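You operate a simulated robot arm through the tools that you are given. There is no shell and no other tool. Be economical: measure what you need, move in short steps, check, and stop when the job is done.

You run a simulated robot arm. Do the job below in one go: nothing can be reset, and whatever is moved stays where it is left.

JOB
Share out the bottles on the laundry counter top. At the end: the blue jar stands on top of the green soap bar; the bottle that says "shampoo" from the laundry counter top is in the teal bowl; the bottle labelled "Gel" from the laundry counter top is on the yellow coaster; the bottle that says "No. 2" from the laundry counter top is on the purple coaster; whatever was shut is shut again. Leave all else as you found it, and nothing knocked over.

Only the result counts: the job must be done as asked and must still hold three seconds after the hand-in. Knocking over, shifting, dropping, spilling or breaking anything else fails it.

ROBOT AND FRAMES
A 7-joint arm with a two-finger parallel gripper, fixed in place. Base frame: the origin is at the foot of the arm, x ahead of it, y to its left, z up; the work surface is at about z = 0.9. Units: m, degrees, N and s.
With the tool pointing down near the work surface it reaches from about 0.3 to 0.68 m from the base axis. Its first joint turns from -66.0 to 66.0 degrees. Payload 1.57 kg.
The tool frame sits at the grasp point between the pads (the TCP): z along the fingers, y along the line on which they close. The tips reach 0.03 m beyond it. The gripper opens to 0.11 m. The fingers are 0.024 m wide and 0.012 m thick; the gripper's body (0.048 by 0.112 m) begins 0.078 m behind the TCP.
Orientation is that of the tool frame in the base frame, as a unit quaternion [x, y, z, w]. With the fingers straight down and closing along the base's y, the tool's x points along the base's -x, its y along +y and its z along -z.

CONTROLS
- The arm moves only by the tool nudge_tool. Its argument "rows" is a list of rows, each a list of 2 entries, a list of its own where there are three numbers: the shift along the base's x, y, z in m, then the turn, a rotation vector about the base's x, y, z in degrees. In form: [[[x, y, z], [rx, ry, rz]], ...]. A call has 1 to 8 rows; each row shifts and turns the commanded pose from where the row before left it. "jaw" is the gripper command, from -1 (fully open) to 1 (shut), values between in proportion, set as the call begins (left out, the last holds). A row lasts 0.2 s, in which the tool goes at most 0.05 m and 8.6 degrees; a call with a longer step from one row to the next is refused whole, and so is a gripper value outside its range. A pose out of reach is approached as far as the arm can. The call stops where the force on the tool passes 40 N (or 10 N more than at its start, if that is more) or the arm is blocked; 0.2 s more then pass. Each finger travels about 0.108 m/s and halts on what it meets, pressing with about 25 N; the grip force reading is that of the motor and also rises with nothing between the fingers. The clock runs only during rows and for 0.2 s after the last one: add rows that do not move to give the fingers time. It gives the time, the measured TCP pose, the force on the tool (base axes), the opening and the grip force at its end, in the units of the frame above (readings bear some noise).
- Cameras (640 x 400 px; columns grow to the right, rows downward): "scene" is fixed at [0.1715, -0.4014, 1.3969]; the picture's right is [0.68, -0.73, 0.00], its down [-0.47, -0.43, -0.77] and it looks along [0.56, 0.52, -0.64] (base axes); focal length 248 px, centre (320, 200). "wrist" rides on the gripper at [-0.036, 0, -0.08] in the tool frame; the picture's right is [0.00, -1.00, 0.00], its down [0.97, 0.00, -0.24] and it looks along [0.24, 0.00, 0.97] (tool axes); focal length 218 px, centre (320, 200).
- camera(camera): a new picture of that camera. No time passes.
- locate(camera, pixels): for up to 12 pixels [column, row] of the newest picture of that camera ("zoom" is the newest enlarged one), the place [x, y, z] in the base frame of the surface seen there, good to about 0.002 m. No time passes.
- inspect(camera, box): a new picture of the part [left, top, right, bottom] of that camera's present view, enlarged. No time passes.
- close_job(): hands the job in; it is judged then, once.

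Work in short steps. Measure before you move; look again where a grasp or a placing could have gone wrong, and mend it. You have 80 turns and 38 pictures in all, those below and enlarged ones among them. Open the gripper and draw the arm clear of the work before you hand the job in, unless the task says otherwise; then end with one line.

The tools are called after "Emit:" as a command line: name --argument value ..., lists and objects as JSON in quotes. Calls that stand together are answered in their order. nudge_tool: Moves the arm, as the interface text tells. Its arguments: {"type":"object","properties":{"rows":{"type":"array","items":{"type":"array"}},"jaw":{"type":"number"}},"required":["rows"]} The other tools are called the same way: camera (camera) takes a picture; locate (camera, pixels) gives the place of the surface under pixels of a picture; inspect (camera, box) takes an enlarged picture of a part of a camera's view; close_job () hands the job in.

At the start:

```text
clock: 0.0
eef_pos: [0.3962, 0.0366, 1.2357]
ee_rot: [0.0, 1.0, 0.0, 0.0]
ft_force: [0.1, 0.2, -0.5]
grip_width: 0.1098
grip_force: 0.0
```

scene: 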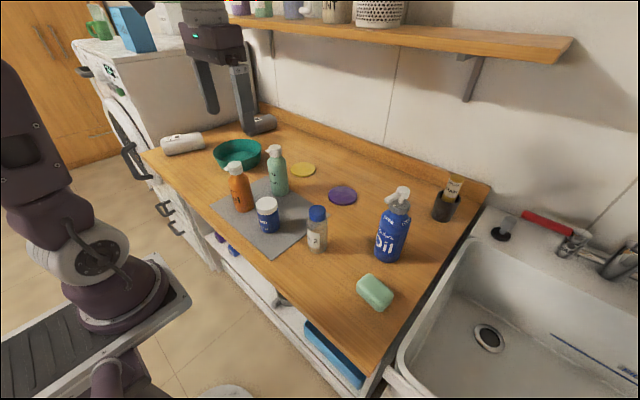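
wrist: 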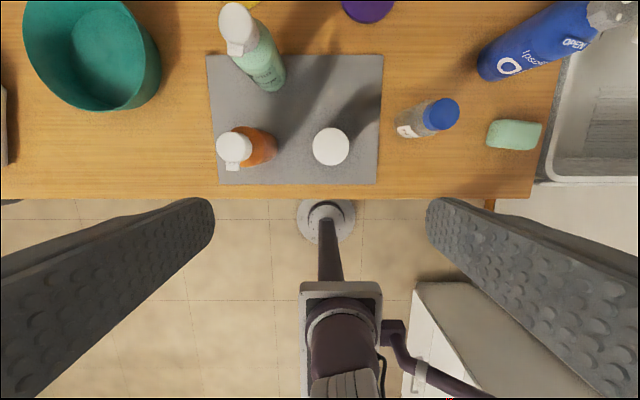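

The scene shows bottles around (240,190), (277,170), (267,215), (316,230), (392,225). I enlarge the view to read the labels.

Emit:
inspect --camera "scene" --box '[200, 130, 340, 260]'

Emit:
inspect --camera "scene" --box '[290, 160, 470, 320]'

```text
3.08 times, centred on (270, 195) of scene
```

zoom: 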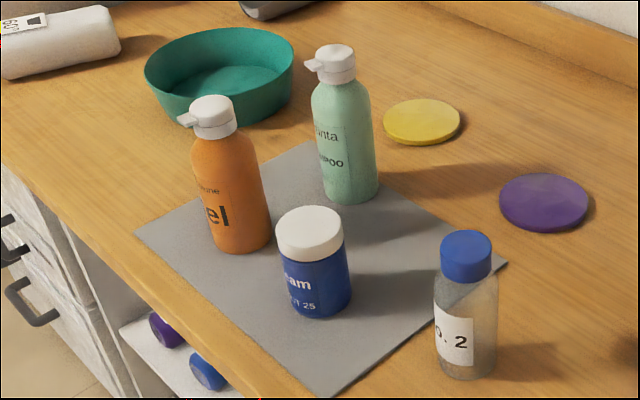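

```text
2.50 times, centred on (380, 240) of scene
```

zoom: 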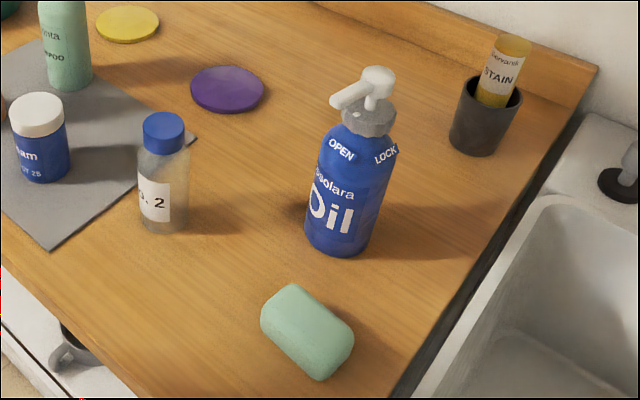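

The labels are clear: orange is Gel, green is shampoo and the blue cap is No. 2. Next I measure caps, bodies, coasters, soap and bowl in both pictures.

Emit:
locate --camera "scene" --pixels '[[303, 170], [342, 195], [374, 291], [238, 158], [240, 185], [278, 175], [267, 203], [316, 213], [267, 222], [317, 240], [389, 235], [275, 149]]'

Emit:
locate --camera "wrist" --pixels '[[233, 146], [331, 146], [238, 20], [441, 113], [514, 135], [490, 135], [540, 135], [516, 121], [512, 150], [100, 60], [62, 100], [155, 90]]'

Emit:
locate --camera "scene" --pixels '[[291, 170], [315, 170], [303, 163], [303, 177], [328, 195], [357, 195], [342, 185], [342, 205], [214, 155], [262, 152], [238, 141], [236, 172]]'

```text
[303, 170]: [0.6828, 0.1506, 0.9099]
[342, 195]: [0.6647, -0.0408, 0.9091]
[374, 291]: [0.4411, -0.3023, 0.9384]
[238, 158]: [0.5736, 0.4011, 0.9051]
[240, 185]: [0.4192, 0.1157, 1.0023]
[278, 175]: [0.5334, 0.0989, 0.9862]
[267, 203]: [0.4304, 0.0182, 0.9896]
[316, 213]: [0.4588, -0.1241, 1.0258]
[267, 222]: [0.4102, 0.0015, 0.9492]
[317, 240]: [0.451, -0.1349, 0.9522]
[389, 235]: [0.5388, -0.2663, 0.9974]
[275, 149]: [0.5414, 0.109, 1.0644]
```

```text
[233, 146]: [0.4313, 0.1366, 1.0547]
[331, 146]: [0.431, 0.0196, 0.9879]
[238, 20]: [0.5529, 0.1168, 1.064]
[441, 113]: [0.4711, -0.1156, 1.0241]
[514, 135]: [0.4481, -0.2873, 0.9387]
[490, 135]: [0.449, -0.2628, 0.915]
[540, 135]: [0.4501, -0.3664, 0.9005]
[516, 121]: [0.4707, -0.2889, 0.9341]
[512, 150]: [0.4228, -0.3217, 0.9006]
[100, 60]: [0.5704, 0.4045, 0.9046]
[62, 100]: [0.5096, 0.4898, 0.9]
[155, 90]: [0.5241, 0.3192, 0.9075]
```

```text
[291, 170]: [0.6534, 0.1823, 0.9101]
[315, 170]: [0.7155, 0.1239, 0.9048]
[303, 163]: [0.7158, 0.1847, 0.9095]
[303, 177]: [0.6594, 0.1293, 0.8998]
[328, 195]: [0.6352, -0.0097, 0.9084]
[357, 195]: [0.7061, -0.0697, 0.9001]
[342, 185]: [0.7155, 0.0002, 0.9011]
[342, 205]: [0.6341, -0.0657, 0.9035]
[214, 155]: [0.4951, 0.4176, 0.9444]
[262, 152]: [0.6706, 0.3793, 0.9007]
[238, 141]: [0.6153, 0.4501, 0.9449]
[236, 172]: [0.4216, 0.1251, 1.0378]
```

Jar centre is about (0.431, 0.020) with its top at z=0.988. I move above it with the jaw partly open and take a closer look at the soap.

Emit:
inspect --camera "wrist" --box '[380, 0, 640, 180]'

Emit:
nudge_tool --rows '[[[0.018, -0.009, -0.04], [0, 0, 0]], [[0.017, -0.008, -0.04], [0, 0, 0]], [[0, 0, -0.045], [0, 0, 0]], [[0, 0, 0], [0, 0, 0]]]' --jaw -0.6

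Emit:
camera --camera "wrist"

```text
2.22 times, centred on (510, 90) of wrist
```

zoom: 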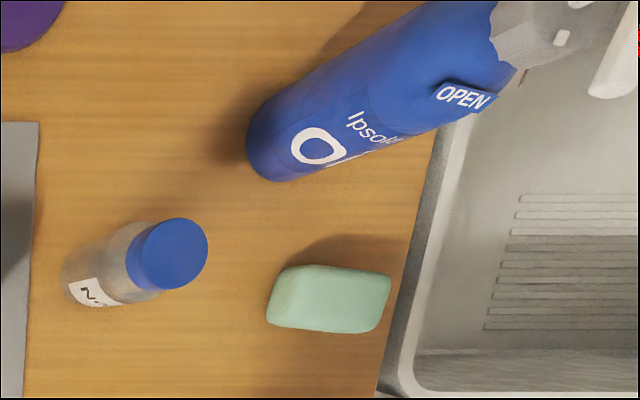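

```text
clock: 1.0
eef_pos: [0.4273, 0.0223, 1.1108]
ee_rot: [0.001, 1.0, 0.0, 0.0]
ft_force: [0.0, 0.1, 0.2]
grip_width: 0.0883
grip_force: 0.0
```

```text
32 pictures are left
```

wrist: 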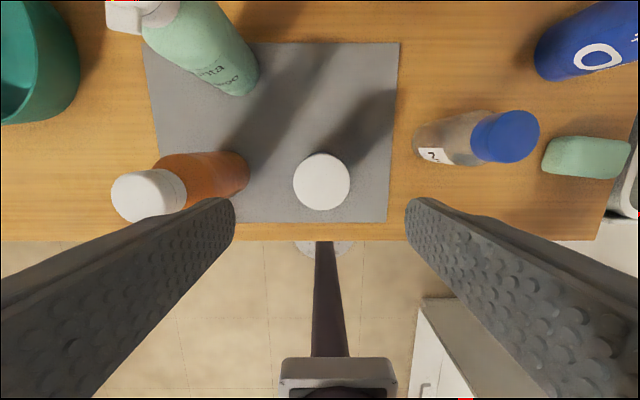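

The jar lid is at (322,181) and the soap spans (542-630, 136-178). I measure both, plus the gel and No. 2 bottles.

Emit:
locate --camera "wrist" --pixels '[[322, 158], [322, 206], [296, 182], [347, 182], [555, 143], [552, 168], [622, 148], [612, 172], [585, 157], [505, 136], [150, 195], [170, 188]]'

```text
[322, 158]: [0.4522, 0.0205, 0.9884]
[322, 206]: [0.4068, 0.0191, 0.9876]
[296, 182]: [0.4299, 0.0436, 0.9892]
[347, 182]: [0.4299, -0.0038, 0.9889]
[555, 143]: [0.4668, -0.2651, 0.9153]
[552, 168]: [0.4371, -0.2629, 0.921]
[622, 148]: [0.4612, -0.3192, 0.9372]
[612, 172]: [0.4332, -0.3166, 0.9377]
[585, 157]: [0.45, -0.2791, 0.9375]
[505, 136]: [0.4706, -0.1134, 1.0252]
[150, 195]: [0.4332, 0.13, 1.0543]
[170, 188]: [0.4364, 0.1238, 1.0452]
```

Jar centre is (0.430, 0.020), so I correct by about 2 mm, descend to z≈0.95 and close.

Emit:
nudge_tool --rows '[[[0.0025, -0.002, -0.04], [0, 0, 0]], [[0, 0, -0.04], [0, 0, 0]], [[0, 0, -0.04], [0, 0, 0]], [[0, 0, -0.037], [0, 0, 0]], [[0, 0, 0], [0, 0, 0]]]'

Emit:
nudge_tool --rows '[[[0, 0, 0], [0, 0, 0]], [[0, 0, 0], [0, 0, 0]], [[0, 0, 0], [0, 0, 0]]]' --jaw 1

Emit:
locate --camera "scene" --pixels '[[358, 288], [371, 276], [392, 293], [380, 308], [374, 290], [365, 282], [384, 300], [386, 284], [366, 297]]'

```text
clock: 2.2
eef_pos: [0.43, 0.0212, 0.9532]
ee_rot: [0.001, 1.0, 0.0, 0.0]
ft_force: [-0.1, -0.3, 0.5]
grip_width: 0.088
grip_force: 0.0
```

```text
clock: 3.0
eef_pos: [0.4305, 0.0218, 0.9534]
ee_rot: [0.0, 1.0, 0.0, 0.0]
ft_force: [0.2, 0.1, 0.2]
grip_width: 0.053
grip_force: 25.3
```

```text
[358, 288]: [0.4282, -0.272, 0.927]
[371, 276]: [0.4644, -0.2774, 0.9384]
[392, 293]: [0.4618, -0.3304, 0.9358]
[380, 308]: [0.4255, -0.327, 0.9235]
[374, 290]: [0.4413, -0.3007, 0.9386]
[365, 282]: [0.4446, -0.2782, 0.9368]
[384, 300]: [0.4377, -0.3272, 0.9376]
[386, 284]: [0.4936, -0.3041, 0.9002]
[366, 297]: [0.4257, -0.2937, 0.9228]
```

The jar is held (width 0.053). Soap centre is about (0.449, -0.299) with its top at 0.938; I lift by 0.18 and carry it across above the No. 2 bottle.

Emit:
nudge_tool --rows '[[[0, 0, 0.045], [0, 0, 0]], [[0, 0, 0.045], [0, 0, 0]], [[0, 0, 0.045], [0, 0, 0]], [[0, 0, 0.045], [0, 0, 0]], [[0, 0, 0], [0, 0, 0]]]'

Emit:
nudge_tool --rows '[[[0.002, -0.04, 0], [0, 0, 0]], [[0.002, -0.04, 0], [0, 0, 0]], [[0.002, -0.04, 0], [0, 0, 0]], [[0.002, -0.04, 0], [0, 0, 0]], [[0.002, -0.04, 0], [0, 0, 0]], [[0.002, -0.04, 0], [0, 0, 0]], [[0.003, -0.04, 0], [0, 0, 0]], [[0.003, -0.04, 0], [0, 0, 0]]]'

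Emit:
camera --camera "wrist"

Emit:
camera --camera "scene"

```text
clock: 4.2
eef_pos: [0.4317, 0.0207, 1.1341]
ee_rot: [0.0, 1.0, 0.0, 0.0]
ft_force: [0.2, 0.6, -1.5]
grip_width: 0.0529
grip_force: 24.6
```

```text
clock: 6.0
eef_pos: [0.4508, -0.3026, 1.1324]
ee_rot: [0.0, 1.0, 0.0, 0.0]
ft_force: [-0.6, -0.3, -1.4]
grip_width: 0.0532
grip_force: 24.4
```

```text
31 pictures are left
```

wrist: 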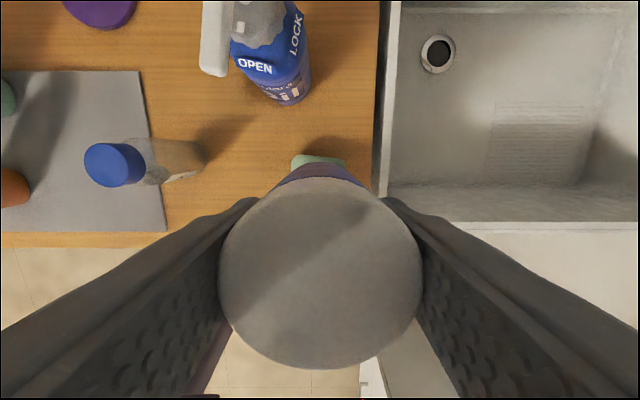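

```text
30 pictures are left
```

scene: 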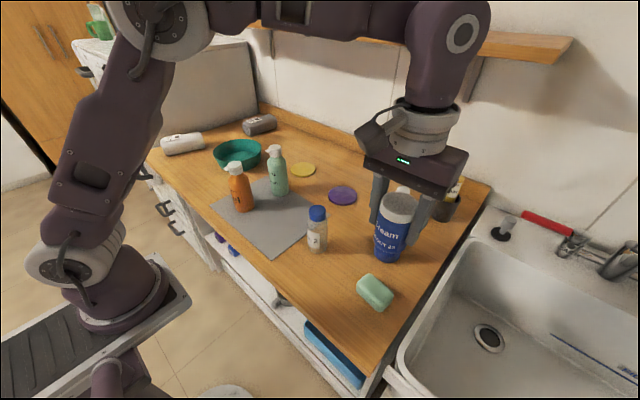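

The jar is above the soap, whose far edge shows at (318,160) in the wrist view. I measure the oil pump and the soap edges before lowering.

Emit:
locate --camera "wrist" --pixels '[[215, 65], [218, 10], [285, 90], [297, 160], [318, 158], [340, 162], [320, 280]]'

```text
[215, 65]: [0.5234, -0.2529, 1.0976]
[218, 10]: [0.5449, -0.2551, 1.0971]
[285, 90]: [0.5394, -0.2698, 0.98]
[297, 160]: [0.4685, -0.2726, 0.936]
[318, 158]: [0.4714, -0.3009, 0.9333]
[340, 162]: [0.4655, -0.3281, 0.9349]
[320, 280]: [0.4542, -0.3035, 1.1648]
```

Soap top is centred near (0.449, -0.300). I shift by (-0.002, +0.003), lower to just above it and then creep down.

Emit:
nudge_tool --rows '[[[-0.002, 0.003, -0.04], [0, 0, 0]], [[0, 0, -0.04], [0, 0, 0]], [[0, 0, -0.035], [0, 0, 0]], [[0, 0, -0.015], [0, 0, 0]], [[0, 0, 0], [0, 0, 0]]]'

Emit:
inspect --camera "scene" --box '[300, 180, 460, 330]'

```text
clock: 7.2
eef_pos: [0.4504, -0.2993, 1.0039]
ee_rot: [0.0, 1.0, 0.0, 0.0]
ft_force: [-0.1, 0.4, -1.4]
grip_width: 0.0529
grip_force: 24.9
```

```text
2.67 times, centred on (380, 255) of scene
```

zoom: 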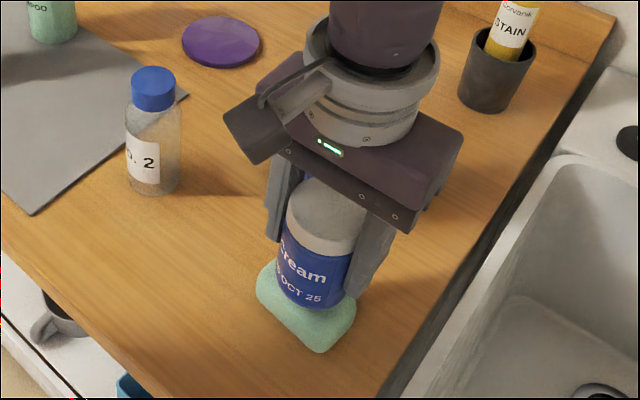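

The jar is about 1 cm above the soap and lines up with it. I lower in small steps, watching the force.

Emit:
nudge_tool --rows '[[[-0.001, 0, -0.005], [0, 0, 0]], [[0, 0, -0.003], [0, 0, 0]], [[0, 0, -0.002], [0, 0, 0]], [[0, 0, 0], [0, 0, 0]]]'

```text
clock: 8.2
eef_pos: [0.4482, -0.3002, 0.9932]
ee_rot: [0.001, 1.0, 0.0, 0.0]
ft_force: [-0.3, 0.2, -1.5]
grip_width: 0.0529
grip_force: 24.7
```

Still no contact (z force -1.5). I creep a little further.

Emit:
nudge_tool --rows '[[[0, 0, -0.001], [0, 0, 0]], [[0, 0, -0.001], [0, 0, 0]], [[0, 0, 0], [0, 0, 0]]]'

Emit:
inspect --camera "scene" --box '[330, 230, 430, 320]'

```text
clock: 9.0
eef_pos: [0.4481, -0.2998, 0.9925]
ee_rot: [0.0, 1.0, -0.001, 0.0]
ft_force: [0.4, -0.2, -1.5]
grip_width: 0.0531
grip_force: 25.2
```

```text
4.44 times, centred on (380, 275) of scene
```

zoom: 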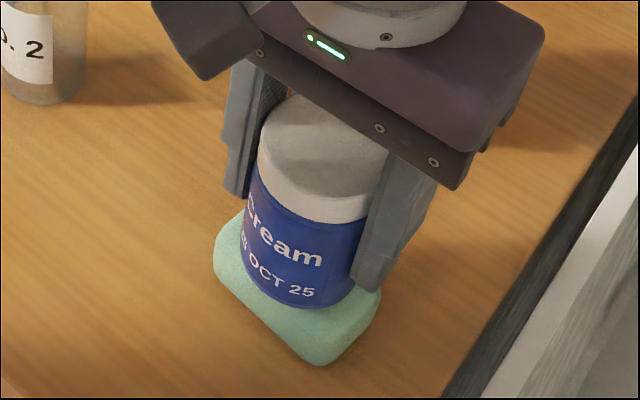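

The jar seems a bit toward the far side of the soap. I measure the jar's lower rim and the soap edges.

Emit:
locate --camera "zoom" --pixels '[[300, 303], [250, 275], [345, 295], [300, 313], [225, 245], [320, 345], [370, 300], [270, 310], [315, 150], [240, 228]]'

```text
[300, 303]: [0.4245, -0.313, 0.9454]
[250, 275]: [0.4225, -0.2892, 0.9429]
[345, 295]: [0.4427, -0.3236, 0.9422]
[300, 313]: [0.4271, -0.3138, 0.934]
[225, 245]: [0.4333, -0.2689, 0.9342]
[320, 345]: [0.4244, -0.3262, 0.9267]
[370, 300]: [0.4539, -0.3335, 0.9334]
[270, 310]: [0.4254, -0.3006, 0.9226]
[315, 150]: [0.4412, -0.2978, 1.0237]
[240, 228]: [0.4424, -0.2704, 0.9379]
```

The jar is centred: its rim near x≈0.422 and the soap edge near 0.424, with only a millimetre or so of gap. I keep creeping.

Emit:
nudge_tool --rows '[[[0, 0, -0.001], [0, 0, 0]], [[0, 0, -0.001], [0, 0, 0]], [[0, 0, 0], [0, 0, 0]]]'

```text
clock: 9.8
eef_pos: [0.449, -0.3007, 0.9909]
ee_rot: [0.0, 1.0, -0.001, 0.0]
ft_force: [0.8, 1.2, 17.1]
grip_width: 0.0532
grip_force: 25.4
```

Contact is made (17 N). I raise half a millimetre, open the jaw moderately, and withdraw upward.

Emit:
nudge_tool --rows '[[[0, 0, 0.0005], [0, 0, 0]], [[0, 0, 0], [0, 0, 0]]]'

Emit:
nudge_tool --rows '[[[0, 0, 0], [0, 0, 0]], [[0, 0, 0], [0, 0, 0]], [[0, 0, 0], [0, 0, 0]]]' --jaw -0.6

Emit:
nudge_tool --rows '[[[0, 0, 0.03], [0, 0, 0]], [[0, 0, 0.04], [0, 0, 0]], [[0, 0, 0.045], [0, 0, 0]], [[0, 0, 0.045], [0, 0, 0]], [[0, 0, 0.03], [0, 0, 0]], [[0, 0, 0], [0, 0, 0]]]'

Emit:
inspect --camera "scene" --box '[300, 170, 460, 320]'

```text
clock: 10.4
eef_pos: [0.4478, -0.3009, 0.9897]
ee_rot: [0.001, 1.0, 0.0, -0.001]
ft_force: [2.1, -1.7, 10.5]
grip_width: 0.053
grip_force: 25.6
```

```text
clock: 11.2
eef_pos: [0.4475, -0.2998, 0.9901]
ee_rot: [0.001, 1.0, 0.0, 0.0]
ft_force: [0.1, 0.6, 0.0]
grip_width: 0.0879
grip_force: 0.1
```

```text
clock: 12.6
eef_pos: [0.4476, -0.2986, 1.1824]
ee_rot: [0.001, 1.0, 0.001, -0.001]
ft_force: [0.1, 0.3, 0.0]
grip_width: 0.0882
grip_force: 0.1
```

```text
2.67 times, centred on (380, 245) of scene
```

zoom: 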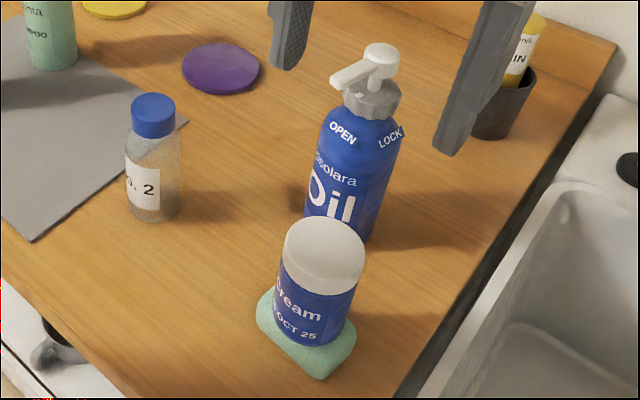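

The jar stands on the soap. Next is No. 2: I move above it, around (0.469, -0.116), at the same height and look.

Emit:
nudge_tool --rows '[[[0.004, 0.037, 0], [0, 0, 0]], [[0.004, 0.037, 0], [0, 0, 0]], [[0.004, 0.037, -0.01], [0, 0, 0]], [[0.004, 0.037, -0.01], [0, 0, 0]], [[0.005, 0.0345, -0.01], [0, 0, 0]], [[0, 0, 0], [0, 0, 0]]]'

Emit:
camera --camera "wrist"

```text
clock: 14.0
eef_pos: [0.4728, -0.1137, 1.1493]
ee_rot: [0.001, 1.0, 0.0, 0.0]
ft_force: [-0.7, 0.0, 0.5]
grip_width: 0.0882
grip_force: 0.1
```

```text
26 pictures are left
```

wrist: 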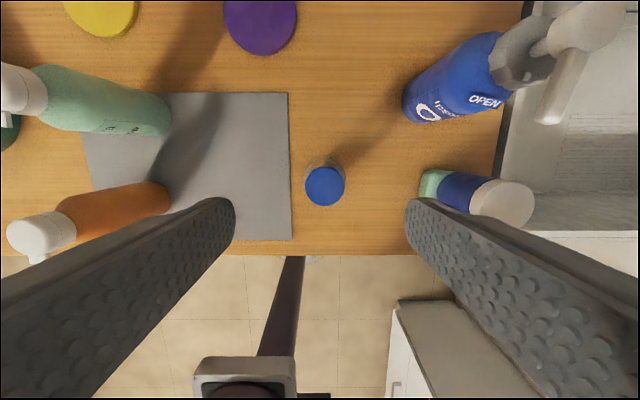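

The No. 2 cap is at (324,186), the purple coaster at (260,22). I measure cap edges and the coasters' edges.

Emit:
locate --camera "wrist" --pixels '[[324, 186], [308, 186], [341, 186], [325, 170], [325, 202], [227, 15], [294, 22], [262, 52], [260, 10], [100, 32], [70, 15], [134, 8]]'

```text
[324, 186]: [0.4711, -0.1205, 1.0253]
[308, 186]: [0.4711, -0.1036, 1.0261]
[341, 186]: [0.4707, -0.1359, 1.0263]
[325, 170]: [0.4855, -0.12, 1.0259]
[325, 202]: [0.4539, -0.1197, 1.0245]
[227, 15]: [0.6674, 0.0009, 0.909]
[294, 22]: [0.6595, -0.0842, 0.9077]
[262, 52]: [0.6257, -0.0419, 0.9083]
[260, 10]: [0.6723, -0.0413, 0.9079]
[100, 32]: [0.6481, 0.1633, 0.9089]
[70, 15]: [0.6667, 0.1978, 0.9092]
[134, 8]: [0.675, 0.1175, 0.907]
```

No. 2 centre is (0.470, -0.120). I descend to z≈0.968 and close; the purple coaster's centre is (0.667, -0.042).

Emit:
nudge_tool --rows '[[[-0.0025, -0.0065, -0.04], [0, 0, 0]], [[0, 0, -0.045], [0, 0, 0]], [[0, 0, -0.045], [0, 0, 0]], [[0, 0, -0.045], [0, 0, 0]], [[0, 0, -0.006], [0, 0, 0]], [[0, 0, 0], [0, 0, 0]]]'

Emit:
nudge_tool --rows '[[[0, 0, 0], [0, 0, 0]], [[0, 0, 0], [0, 0, 0]], [[0, 0, 0], [0, 0, 0]]]' --jaw 1

```text
clock: 15.4
eef_pos: [0.4663, -0.1225, 0.9639]
ee_rot: [0.001, 1.0, 0.0, 0.0]
ft_force: [0.3, -0.6, -0.3]
grip_width: 0.088
grip_force: 0.1
```

```text
clock: 16.2
eef_pos: [0.4683, -0.1216, 0.9642]
ee_rot: [0.001, 1.0, 0.0, 0.0]
ft_force: [0.3, 0.4, -0.2]
grip_width: 0.0484
grip_force: 24.9
```

Held (width 0.048). I lift by 0.06 and check how close the wall shelf is before reaching toward the back.

Emit:
nudge_tool --rows '[[[0, 0, 0.03], [0, 0, 0]], [[0, 0, 0.03], [0, 0, 0]], [[0, 0, 0], [0, 0, 0]]]'

Emit:
camera --camera "scene"

Emit:
locate --camera "scene" --pixels '[[300, 25], [540, 58], [560, 45], [265, 20], [330, 110], [420, 150]]'

```text
clock: 17.0
eef_pos: [0.4674, -0.1222, 1.0252]
ee_rot: [-0.001, 1.0, 0.0, 0.0]
ft_force: [-0.7, 0.4, -1.0]
grip_width: 0.0483
grip_force: 24.3
```

```text
25 pictures are left
```

scene: 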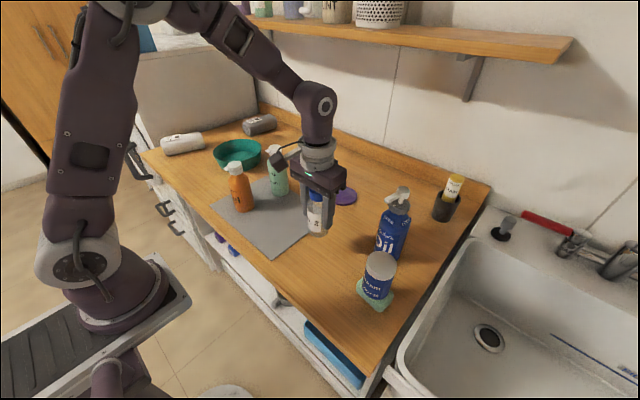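

```text
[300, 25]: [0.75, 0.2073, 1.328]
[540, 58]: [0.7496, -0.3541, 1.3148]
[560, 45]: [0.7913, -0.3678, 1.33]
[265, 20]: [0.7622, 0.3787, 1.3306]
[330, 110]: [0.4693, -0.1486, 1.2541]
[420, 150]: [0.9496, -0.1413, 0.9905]
```

The shelf front is at x=0.75, z=1.31, and I stay below it. I carry No. 2 by (0.197, 0.080) to the purple coaster at this height.

Emit:
nudge_tool --rows '[[[0.0394, 0.016, 0], [0, 0, 0]], [[0.0394, 0.016, 0], [0, 0, 0]], [[0.0394, 0.016, 0], [0, 0, 0]], [[0.0394, 0.016, 0], [0, 0, 0]], [[0.0394, 0.016, -0.01], [0, 0, 0]], [[0, 0, 0], [0, 0, 0]]]'

Emit:
inspect --camera "scene" --box '[260, 90, 420, 240]'

```text
clock: 18.4
eef_pos: [0.6635, -0.0429, 1.0147]
ee_rot: [0.0, 1.0, 0.0, -0.001]
ft_force: [0.1, 0.3, -0.8]
grip_width: 0.0485
grip_force: 25.1
```

```text
2.67 times, centred on (340, 165) of scene
```

zoom: 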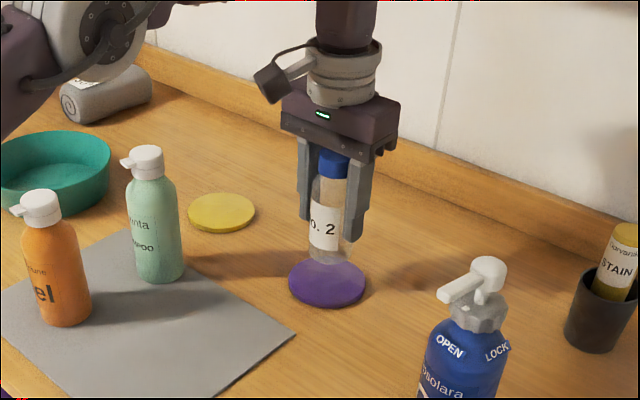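

No. 2 is over the purple coaster. I lower to just above it, then creep to contact (expected at TCP z≈0.973).

Emit:
nudge_tool --rows '[[[0.0015, 0.001, -0.02], [0, 0, 0]], [[0, 0, -0.015], [0, 0, 0]], [[0, 0, -0.003], [0, 0, 0]], [[0, 0, 0], [0, 0, 0]]]'

Emit:
nudge_tool --rows '[[[0, 0, -0.0015], [0, 0, 0]], [[0, 0, 0], [0, 0, 0]]]'

```text
clock: 19.4
eef_pos: [0.6646, -0.0423, 0.9804]
ee_rot: [-0.001, 1.0, 0.0, 0.0]
ft_force: [-0.3, -0.2, -0.3]
grip_width: 0.0486
grip_force: 24.9
```

```text
clock: 20.0
eef_pos: [0.6649, -0.0418, 0.9781]
ee_rot: [0.001, 1.0, 0.0, 0.0]
ft_force: [-0.1, 0.0, -0.8]
grip_width: 0.0484
grip_force: 25.6
```

No contact yet. I creep on.

Emit:
nudge_tool --rows '[[[0, 0, -0.0015], [0, 0, 0]], [[0, 0, -0.0015], [0, 0, 0]], [[0, 0, 0], [0, 0, 0]]]'

Emit:
nudge_tool --rows '[[[0, 0, -0.001], [0, 0, 0]], [[0, 0, 0], [0, 0, 0]]]'

```text
clock: 20.8
eef_pos: [0.665, -0.0419, 0.9762]
ee_rot: [0.0, 1.0, 0.0, 0.0]
ft_force: [-0.3, -0.2, -0.6]
grip_width: 0.0483
grip_force: 24.8
```

```text
clock: 21.4
eef_pos: [0.6652, -0.0416, 0.9758]
ee_rot: [0.0, 1.0, -0.001, -0.001]
ft_force: [-0.8, 0.5, 0.1]
grip_width: 0.0482
grip_force: 24.9
```

Force is just beginning to change. One more small pair of steps.

Emit:
nudge_tool --rows '[[[0, 0, -0.001], [0, 0, 0]], [[0, 0, -0.001], [0, 0, 0]], [[0, 0, 0], [0, 0, 0]]]'

```text
clock: 22.2
eef_pos: [0.6642, -0.0422, 0.9738]
ee_rot: [0.0, 1.0, -0.001, -0.001]
ft_force: [0.1, -0.3, -0.9]
grip_width: 0.0485
grip_force: 25.3
```

Emit:
nudge_tool --rows '[[[0, 0, -0.001], [0, 0, 0]], [[0, 0, -0.001], [0, 0, 0]], [[0, 0, 0], [0, 0, 0]]]'

```text
clock: 23.0
eef_pos: [0.6652, -0.041, 0.9727]
ee_rot: [0.001, 1.0, 0.0, 0.0]
ft_force: [-3.1, -0.6, 10.2]
grip_width: 0.0485
grip_force: 25.1
```

Contact (10 N). I open, withdraw up to clear the cap, then pull back toward the gel bottle at (0.437, 0.135).

Emit:
nudge_tool --rows '[[[0, 0, 0], [0, 0, 0]], [[0, 0, 0], [0, 0, 0]], [[0, 0, 0], [0, 0, 0]]]' --jaw -0.6

Emit:
nudge_tool --rows '[[[0, 0, 0.03], [0, 0, 0]], [[0, 0, 0.04], [0, 0, 0]], [[0, 0, 0.04], [0, 0, 0]], [[-0.03, 0, 0.03], [0, 0, 0]], [[-0.04, 0, 0.02], [0, 0, 0]], [[-0.045, 0.01, 0.02], [0, 0, 0]], [[-0.045, 0.01, 0.02], [0, 0, 0]], [[-0.045, 0.02, 0], [0, 0, 0]]]'

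Emit:
nudge_tool --rows '[[[-0.023, 0.037, 0], [0, 0, 0]], [[0, 0.045, 0], [0, 0, 0]], [[0, 0.045, 0], [0, 0, 0]], [[0, 0, 0], [0, 0, 0]]]'

Emit:
camera --camera "scene"

Emit:
camera --camera "wrist"

```text
clock: 23.8
eef_pos: [0.6657, -0.041, 0.9725]
ee_rot: [0.0, 1.0, 0.0, 0.0]
ft_force: [0.3, 0.2, 0.9]
grip_width: 0.088
grip_force: 0.0
```

```text
refused: row 6 steps farther than a row can; nothing moved
```

```text
clock: 24.8
eef_pos: [0.6429, 0.0852, 0.9694]
ee_rot: [0.001, 1.0, 0.0, 0.001]
ft_force: [0.8, -0.3, 0.2]
grip_width: 0.0879
grip_force: 0.0
```

```text
23 pictures are left
```

scene: 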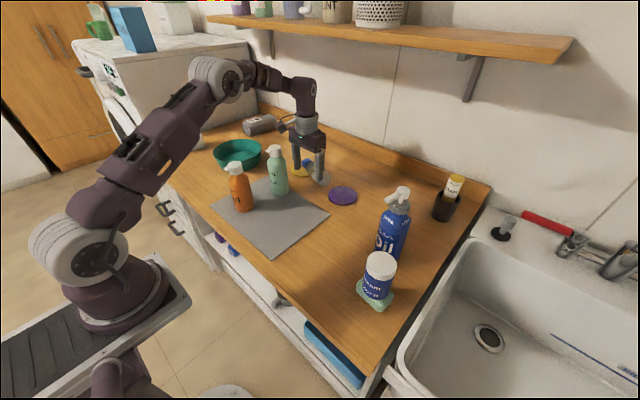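

```text
22 pictures are left
```

wrist: 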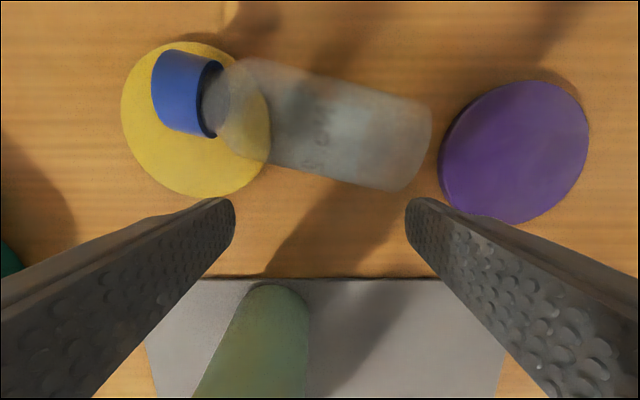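

A mistake of mine: one row in the withdrawal was too long, so that call was refused, and I had already queued the sideways call behind it. That ran at low height and knocked No. 2 over; it now lies from (370,150) to (185,90) in the wrist view, its cap on the yellow coaster. From here on, moves that depend on each other go one at a time. I raise straight up first and then measure the damage.

Emit:
nudge_tool --rows '[[[0, 0, 0.03], [0, 0, 0]], [[-0.02, 0, 0.035], [0, 0, 0]], [[-0.02, 0, 0.035], [0, 0, 0]], [[-0.02, 0, 0.03], [0, 0, 0]], [[0, 0, 0], [0, 0, 0]]]'

```text
clock: 26.0
eef_pos: [0.5806, 0.0834, 1.0997]
ee_rot: [0.0, 1.0, 0.0, 0.0]
ft_force: [-0.7, 0.2, -0.4]
grip_width: 0.088
grip_force: 0.1
```

The arm is up at z=1.10, tips just above the shampoo cap (1.065). I rise further and take pictures.

Emit:
nudge_tool --rows '[[[0, 0, 0.045], [0, 0, 0]], [[0, 0, 0.045], [0, 0, 0]], [[0, 0, 0], [0, 0, 0]]]'

Emit:
camera --camera "wrist"

Emit:
inspect --camera "scene" --box '[220, 120, 380, 220]'

```text
clock: 26.8
eef_pos: [0.5815, 0.0823, 1.1928]
ee_rot: [0.001, 1.0, 0.001, 0.0]
ft_force: [0.5, 0.3, 0.4]
grip_width: 0.0879
grip_force: 0.0
```

```text
21 pictures are left
```

wrist: 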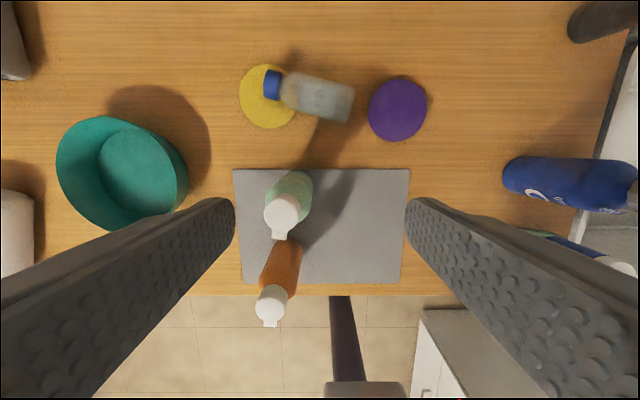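

```text
4.00 times, centred on (300, 170) of scene
```

zoom: 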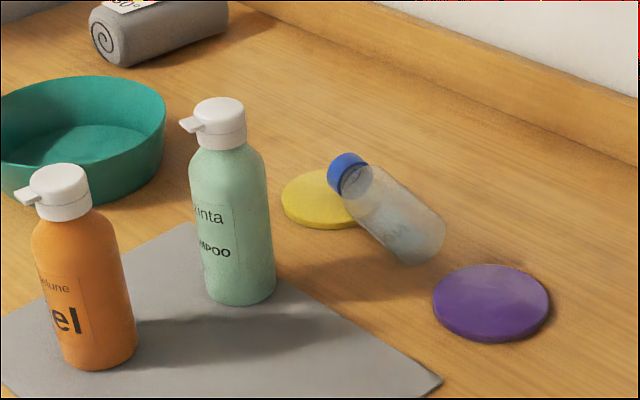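

Only No. 2 lies over; the coasters, shampoo and gel look in place. I measure the lying bottle, the coasters and the bowl.

Emit:
locate --camera "wrist" --pixels '[[264, 84], [272, 86], [300, 92], [325, 98], [348, 104], [330, 80], [320, 118], [254, 120], [397, 110], [397, 78], [397, 141], [367, 110]]'

Emit:
locate --camera "zoom" --pixels '[[300, 200], [355, 178], [395, 205], [420, 225], [440, 238], [490, 295], [335, 215], [283, 205]]'

Emit:
locate --camera "wrist" --pixels '[[60, 170], [183, 175], [115, 118], [135, 170], [110, 170], [160, 170], [135, 145], [135, 205], [283, 215], [271, 300], [252, 68], [241, 97]]'

```text
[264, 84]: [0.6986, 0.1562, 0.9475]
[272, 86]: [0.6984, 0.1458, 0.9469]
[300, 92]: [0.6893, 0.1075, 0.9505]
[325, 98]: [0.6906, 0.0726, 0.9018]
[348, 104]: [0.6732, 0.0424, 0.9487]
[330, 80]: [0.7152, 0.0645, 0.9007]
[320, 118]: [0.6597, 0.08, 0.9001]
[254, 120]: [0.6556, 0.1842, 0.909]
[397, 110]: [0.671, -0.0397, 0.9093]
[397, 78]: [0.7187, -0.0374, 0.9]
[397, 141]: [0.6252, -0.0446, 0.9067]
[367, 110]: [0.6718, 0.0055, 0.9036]
```

```text
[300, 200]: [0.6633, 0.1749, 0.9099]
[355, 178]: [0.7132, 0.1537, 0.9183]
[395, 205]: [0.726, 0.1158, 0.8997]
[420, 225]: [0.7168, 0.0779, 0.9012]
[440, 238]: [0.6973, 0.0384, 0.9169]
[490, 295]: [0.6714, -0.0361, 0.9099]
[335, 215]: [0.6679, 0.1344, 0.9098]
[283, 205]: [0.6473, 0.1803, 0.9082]
```

```text
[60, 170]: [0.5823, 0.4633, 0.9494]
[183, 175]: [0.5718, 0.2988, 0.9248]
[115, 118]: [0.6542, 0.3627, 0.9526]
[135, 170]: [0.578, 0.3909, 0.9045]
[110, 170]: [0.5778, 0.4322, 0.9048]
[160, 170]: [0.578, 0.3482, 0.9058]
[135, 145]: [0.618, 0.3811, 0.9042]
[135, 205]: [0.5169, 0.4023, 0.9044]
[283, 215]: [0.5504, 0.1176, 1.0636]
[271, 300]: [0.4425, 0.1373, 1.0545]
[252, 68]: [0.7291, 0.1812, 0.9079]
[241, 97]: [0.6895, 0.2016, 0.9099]
```

Purple (0.667, -0.040) and yellow (0.685, 0.157) haven't moved. The bottle lies with its axis along (0.22, 0.976), base near (0.672, 0.037). I'll grip it across its body, lift it, rotate it upright and put it on purple again. First I yaw the tool by about 77° in place, high up.

Emit:
nudge_tool --rows '[[[0, 0, 0], [0, 0, 8.5]], [[0, 0, 0], [0, 0, 8.5]], [[0, 0, 0], [0, 0, 8.5]], [[0, 0, 0], [0, 0, 8.5]], [[0, 0, 0], [0, 0, 8.5]], [[0, 0, 0], [0, 0, 8.5]], [[0, 0, 0], [0, 0, 8.5]], [[0, 0, 0], [0, 0, 8.5]]]'

```text
clock: 28.6
eef_pos: [0.5813, 0.0844, 1.1917]
ee_rot: [-0.56, 0.828, 0.0, -0.001]
ft_force: [-0.1, -0.2, -1.1]
grip_width: 0.0883
grip_force: 0.0
```

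Yaw is at 68°. I finish the yaw and add a 16° lean (hand toward the cap side).

Emit:
nudge_tool --rows '[[[0.01, 0, 0], [0, 0, 8.5]], [[0.01, 0, 0], [0, 0, 0.8]], [[0.01, 0, 0], [-7.81, 1.76, 0]], [[0.01, 0, 0], [-7.81, 1.76, 0]], [[0.02, 0, -0.03], [0, 0, 0]], [[0.02, 0.005, -0.04], [0, 0, 0]], [[0, 0, 0], [0, 0, 0]]]'

Emit:
camera --camera "wrist"

Emit:
camera --camera "scene"

```text
clock: 30.2
eef_pos: [0.6399, 0.099, 1.1112]
ee_rot: [-0.656, 0.753, -0.038, -0.024]
ft_force: [-0.1, -0.5, 0.0]
grip_width: 0.0882
grip_force: 0.1
out of reach, approached as far as the arm can: row 3, 4
```

```text
19 pictures are left
```

wrist: 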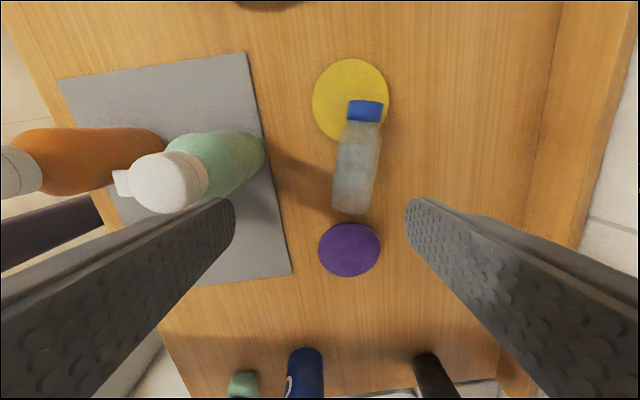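

```text
18 pictures are left
```

scene: 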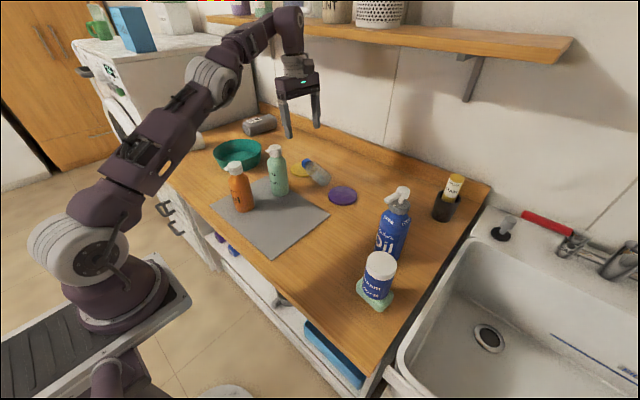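

The lean only reached about 5° (reach limit) and yaw is 82°, so I correct the yaw by -4.5° and work with a nearly vertical grasp. I go forward and lower toward (0.684, 0.096).

Emit:
nudge_tool --rows '[[[0.015, -0.001, -0.01], [0, 0, -4.5]], [[0.015, -0.001, -0.02], [0, 0, 0]], [[0.014, -0.001, -0.03], [0, 0, 0]], [[0, 0, -0.02], [0, 0, 0]], [[0, 0, 0], [0, 0, 0]]]'

Emit:
camera --camera "wrist"

```text
clock: 31.4
eef_pos: [0.6674, 0.0947, 1.0311]
ee_rot: [-0.626, 0.778, -0.035, -0.024]
ft_force: [0.2, -0.9, 0.0]
grip_width: 0.0879
grip_force: 0.0
out of reach, approached as far as the arm can: row 1, 3
```

```text
17 pictures are left
```

wrist: 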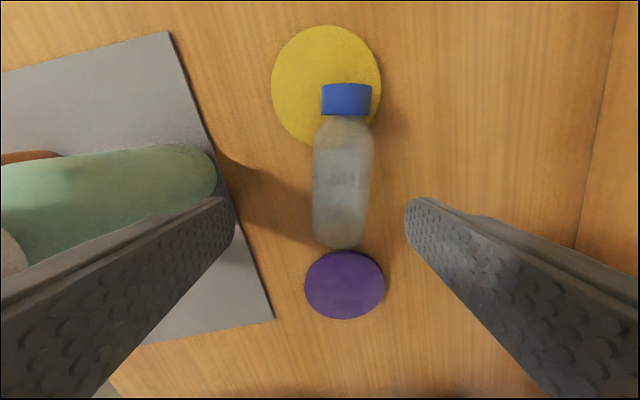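

The bottle is well aligned but I'm about 17 mm short in x. I roll the tool 12° about the bottle's axis so it points outward, which gains reach, and shift forward while lowering.

Emit:
nudge_tool --rows '[[[0, 0, -0.01], [-1.32, -5.86, 0]], [[0, 0, -0.01], [-1.32, -5.86, 0]], [[0.009, 0, -0.01], [0, 0, 0]], [[0.009, 0, -0.01], [0, 0, 0]], [[0, 0, 0], [0, 0, 0]]]'

```text
clock: 32.6
eef_pos: [0.686, 0.0956, 0.9944]
ee_rot: [-0.619, 0.776, -0.116, 0.04]
ft_force: [-0.1, 0.0, -0.6]
grip_width: 0.0879
grip_force: 0.0
```

In reach now at (0.686, 0.096, 0.994). I lower to z≈0.947 with a 4 mm x correction for the roll.

Emit:
nudge_tool --rows '[[[-0.002, 0, -0.02], [0, 0, 0]], [[-0.002, 0, -0.02], [0, 0, 0]], [[0, 0, -0.008], [0, 0, 0]], [[0, 0, 0], [0, 0, 0]]]'

Emit:
camera --camera "wrist"

Emit:
inspect --camera "scene" --box '[250, 110, 390, 220]'

```text
clock: 33.6
eef_pos: [0.6823, 0.0982, 0.9444]
ee_rot: [-0.619, 0.776, -0.116, 0.04]
ft_force: [0.6, -0.4, 0.0]
grip_width: 0.0878
grip_force: 0.1
```

```text
16 pictures are left
```

wrist: 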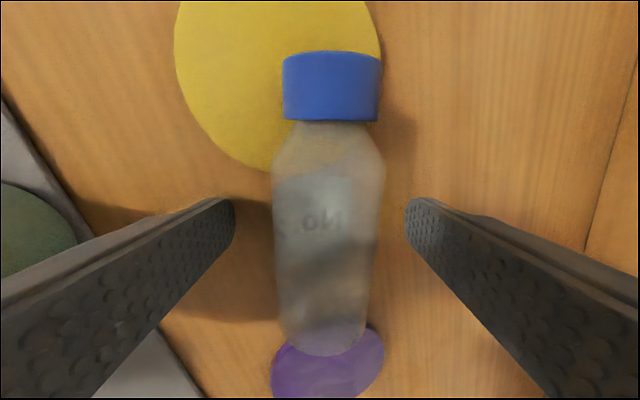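

```text
3.64 times, centred on (320, 165) of scene
```

zoom: 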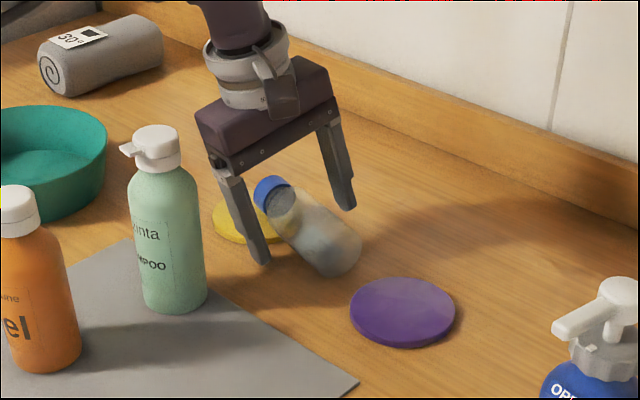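

The bottle is centred between the fingers at (328,230). I close on it.

Emit:
nudge_tool --rows '[[[0, 0, 0], [0, 0, 0]], [[0, 0, 0], [0, 0, 0]], [[0, 0, 0], [0, 0, 0]]]' --jaw 1

```text
clock: 34.4
eef_pos: [0.6816, 0.0972, 0.9453]
ee_rot: [-0.618, 0.776, -0.116, 0.039]
ft_force: [0.0, 0.2, -0.4]
grip_width: 0.0484
grip_force: 25.1
```

Gripped (0.0484, the full diameter). I lift it and draw back toward (0.65, 0.02), away from the shampoo.

Emit:
nudge_tool --rows '[[[0, 0, 0.02], [0, 0, 0]], [[-0.003, -0.005, 0.03], [0, 0, 0]], [[-0.01, -0.02, 0.03], [0, 0, 0]], [[-0.01, -0.03, 0.03], [0, 0, 0]], [[-0.01, -0.03, 0.03], [0, 0, 0]], [[-0.02, -0.03, 0.02], [0, 0, 0]], [[-0.03, -0.02, 0.02], [0, 0, 0]], [[0, 0, 0], [0, 0, 0]]]'

```text
clock: 36.2
eef_pos: [0.5966, -0.0401, 1.1231]
ee_rot: [-0.619, 0.776, -0.117, 0.04]
ft_force: [0.1, -0.4, -0.9]
grip_width: 0.0484
grip_force: 24.8
```

Carrying fine at z=1.12. I yaw back by -65.3° in place so that the cap points outward.

Emit:
nudge_tool --rows '[[[-0.005, 0, 0.003], [0, 0, -8.16]], [[-0.005, 0, 0.003], [0, 0, -8.16]], [[-0.005, 0, 0.003], [0, 0, -8.16]], [[-0.005, 0, 0.003], [0, 0, -8.16]], [[-0.005, 0, 0.003], [0, 0, -8.16]], [[-0.005, 0, 0], [0, 0, -8.16]], [[-0.005, 0, 0], [0, 0, -8.16]], [[-0.005, 0, 0], [0, 0, -8.16]]]'

```text
clock: 38.0
eef_pos: [0.5589, -0.0388, 1.1407]
ee_rot: [-0.102, 0.987, -0.12, -0.029]
ft_force: [-0.5, -0.2, -0.7]
grip_width: 0.048
grip_force: 24.9
```

Now I pitch the tool so the cap turns up: 68° in this call.

Emit:
nudge_tool --rows '[[[0.003, 0, 0], [1.77, -8.31, 0]], [[0.003, 0, 0], [1.77, -8.31, 0]], [[0.003, 0, 0], [1.77, -8.31, 0]], [[0.003, 0, 0], [1.77, -8.31, 0]], [[0.003, 0, 0], [1.77, -8.31, 0]], [[0.003, 0, 0], [1.77, -8.31, 0]], [[0.003, 0, 0], [1.77, -8.31, 0]], [[0.003, 0, 0], [1.77, -8.31, 0]]]'

Emit:
inspect --camera "scene" --box '[160, 0, 480, 260]'

```text
clock: 39.8
eef_pos: [0.5829, -0.0406, 1.1402]
ee_rot: [-0.023, 0.848, -0.041, 0.528]
ft_force: [0.4, -0.1, -0.1]
grip_width: 0.0486
grip_force: 24.9
```

```text
1.54 times, centred on (320, 130) of scene
```

zoom: 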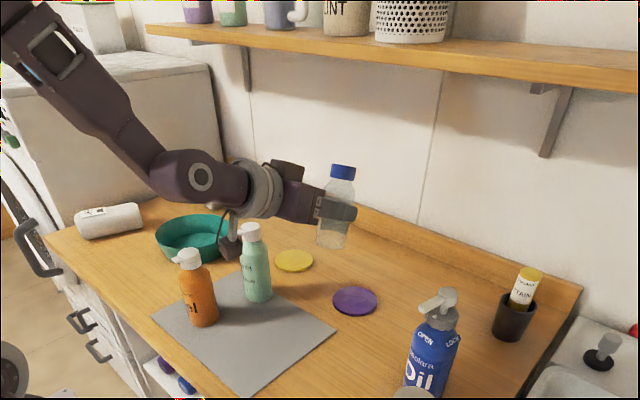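

The bottle is nearly upright, but a dark part hangs under the flange near (230,235) of the zoom. I enlarge that before lowering.

Emit:
inspect --camera "scene" --box '[220, 70, 360, 180]'

Emit:
locate --camera "zoom" --pixels '[[195, 215], [215, 175], [180, 240], [215, 235], [440, 175], [400, 285], [385, 170], [395, 145], [400, 250]]'

```text
3.64 times, centred on (290, 125) of scene
```

zoom: 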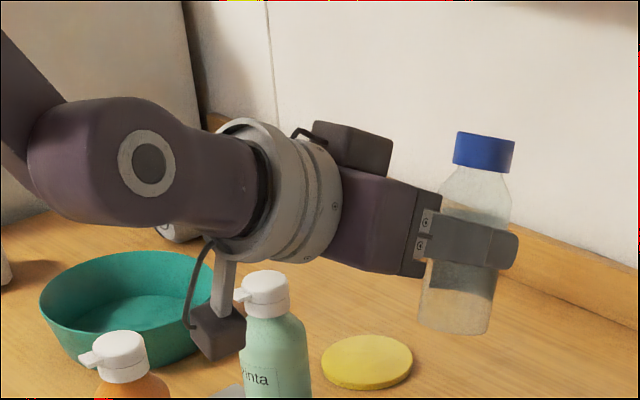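

```text
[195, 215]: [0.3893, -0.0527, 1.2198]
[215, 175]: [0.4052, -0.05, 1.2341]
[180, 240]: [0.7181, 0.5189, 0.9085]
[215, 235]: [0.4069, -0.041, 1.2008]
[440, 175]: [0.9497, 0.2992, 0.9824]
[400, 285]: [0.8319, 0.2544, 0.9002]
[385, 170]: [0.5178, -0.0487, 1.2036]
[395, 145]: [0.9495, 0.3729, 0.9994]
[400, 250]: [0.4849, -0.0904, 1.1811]
```

Emit:
locate --camera "zoom" --pixels '[[215, 350], [200, 335], [235, 345], [225, 280], [240, 250], [450, 330], [487, 330], [460, 180], [505, 180], [485, 150], [320, 265], [425, 325]]'

```text
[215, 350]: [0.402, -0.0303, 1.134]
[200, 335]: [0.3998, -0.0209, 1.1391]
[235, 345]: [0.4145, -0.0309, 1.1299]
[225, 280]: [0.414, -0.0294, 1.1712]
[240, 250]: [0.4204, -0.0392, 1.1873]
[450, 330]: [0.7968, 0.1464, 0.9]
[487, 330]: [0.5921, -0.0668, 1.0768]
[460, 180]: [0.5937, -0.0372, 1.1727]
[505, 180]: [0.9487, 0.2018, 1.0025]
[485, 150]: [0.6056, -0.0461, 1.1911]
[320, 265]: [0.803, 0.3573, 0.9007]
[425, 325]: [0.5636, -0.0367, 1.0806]
```

The hanging box reaches about 0.012 below TCP level now, and about 0.07 below once the bottle is fully upright, which would touch the counter at the coaster. So I'll stand the bottle up at its original spot (0.47, -0.12), where that box hangs in front of the counter edge (x≈0.385), then regrasp from above. I move there high up first.

Emit:
nudge_tool --rows '[[[-0.022, -0.016, 0], [0, 0, 0]], [[-0.022, -0.016, 0], [0, 0, 0]], [[-0.022, -0.016, 0], [0, 0, 0]], [[-0.022, -0.016, 0], [0, 0, 0]], [[-0.022, -0.016, 0], [0, 0, 0]], [[0, 0, -0.02], [1.77, -8.31, 0]], [[0, 0, 0], [0, 0, 0]]]'

```text
clock: 41.4
eef_pos: [0.5355, -0.1082, 1.1213]
ee_rot: [-0.011, 0.808, -0.031, 0.588]
ft_force: [0.7, -0.9, -0.5]
grip_width: 0.0483
grip_force: 24.6
out of reach, approached as far as the arm can: row 3, 4, 5, 6
```

It can't fold back that far (stopped at x=0.535). Alternative: tool pitch is now 72° with the box only ~0.04 below the TCP, so I can set the bottle on the coaster with its small remaining tilt and let it level on contact. I check the remaining tilt.

Emit:
inspect --camera "scene" --box '[250, 80, 380, 190]'

```text
3.64 times, centred on (315, 135) of scene
```

zoom: 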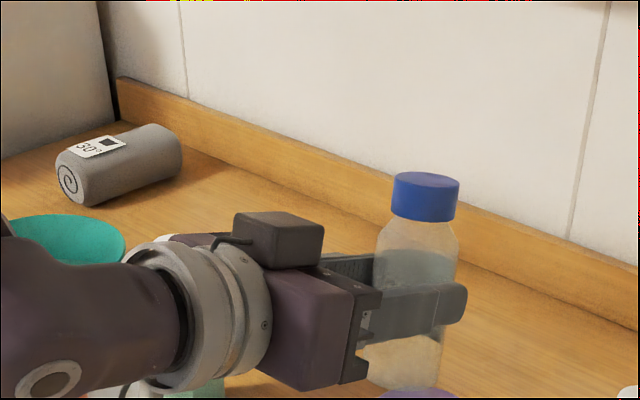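

Emit:
locate --camera "zoom" --pixels '[[400, 182], [452, 188], [425, 178], [395, 215], [450, 220], [385, 245], [445, 250], [400, 385], [430, 375], [375, 370], [410, 355], [425, 182]]'

```text
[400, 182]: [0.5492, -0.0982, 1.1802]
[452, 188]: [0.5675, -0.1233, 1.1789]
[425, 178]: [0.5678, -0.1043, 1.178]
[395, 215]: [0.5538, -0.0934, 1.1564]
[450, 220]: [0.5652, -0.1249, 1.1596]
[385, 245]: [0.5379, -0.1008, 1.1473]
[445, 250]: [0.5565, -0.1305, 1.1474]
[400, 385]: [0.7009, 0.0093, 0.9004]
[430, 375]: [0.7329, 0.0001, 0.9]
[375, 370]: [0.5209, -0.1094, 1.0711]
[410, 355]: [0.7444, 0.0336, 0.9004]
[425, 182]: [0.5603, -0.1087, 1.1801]
```

The cap plane shows about 8-10° tilt left. I add 5° of pitch and carry it forward to the purple coaster (TCP target about (0.656, -0.041)), staying well above.

Emit:
nudge_tool --rows '[[[0.03, 0.0167, 0], [0, 0, 0]], [[0.03, 0.0167, 0], [0, 0, 0]], [[0.03, 0.0167, 0], [0.52, -2.45, 0]], [[0.03, 0.0169, 0], [0.52, -2.45, 0]], [[0, 0, -0.03], [0, 0, 0]], [[0, 0, -0.03], [0, 0, 0]], [[0, 0, -0.03], [0, 0, 0]], [[0, 0, 0], [0, 0, 0]]]'

Emit:
inspect --camera "scene" --box '[220, 100, 380, 220]'

```text
clock: 43.2
eef_pos: [0.659, -0.0386, 1.031]
ee_rot: [-0.006, 0.783, -0.022, 0.622]
ft_force: [-0.3, -0.1, -1.0]
grip_width: 0.0483
grip_force: 24.8
```

```text
3.33 times, centred on (300, 160) of scene
```

zoom: 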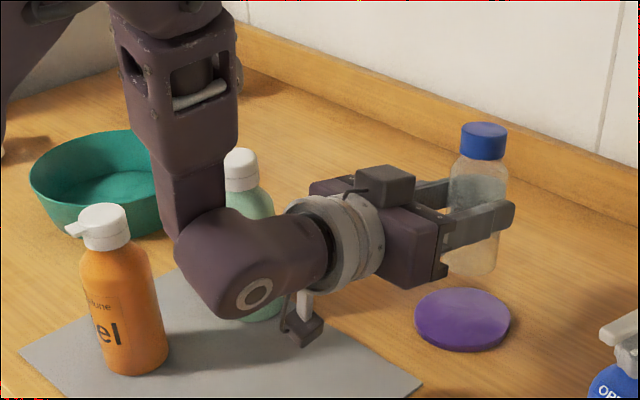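

The bottle is over the coaster, but the wrist link passes in front of the shampoo at (250,300). I measure the link and box before going lower.

Emit:
locate --camera "zoom" --pixels '[[252, 295], [215, 240], [230, 315], [300, 340], [315, 325], [200, 200], [240, 165], [258, 310], [475, 135], [470, 270], [490, 265], [465, 320]]'

```text
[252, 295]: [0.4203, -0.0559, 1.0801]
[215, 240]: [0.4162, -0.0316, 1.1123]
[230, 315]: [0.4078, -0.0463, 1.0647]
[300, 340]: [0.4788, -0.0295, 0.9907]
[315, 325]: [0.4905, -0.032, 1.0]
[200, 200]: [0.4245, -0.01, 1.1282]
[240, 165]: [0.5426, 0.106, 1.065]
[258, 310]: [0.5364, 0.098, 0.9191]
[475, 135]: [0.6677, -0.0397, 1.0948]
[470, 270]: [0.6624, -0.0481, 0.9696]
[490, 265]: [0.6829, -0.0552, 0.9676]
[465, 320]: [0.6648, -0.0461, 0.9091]
```

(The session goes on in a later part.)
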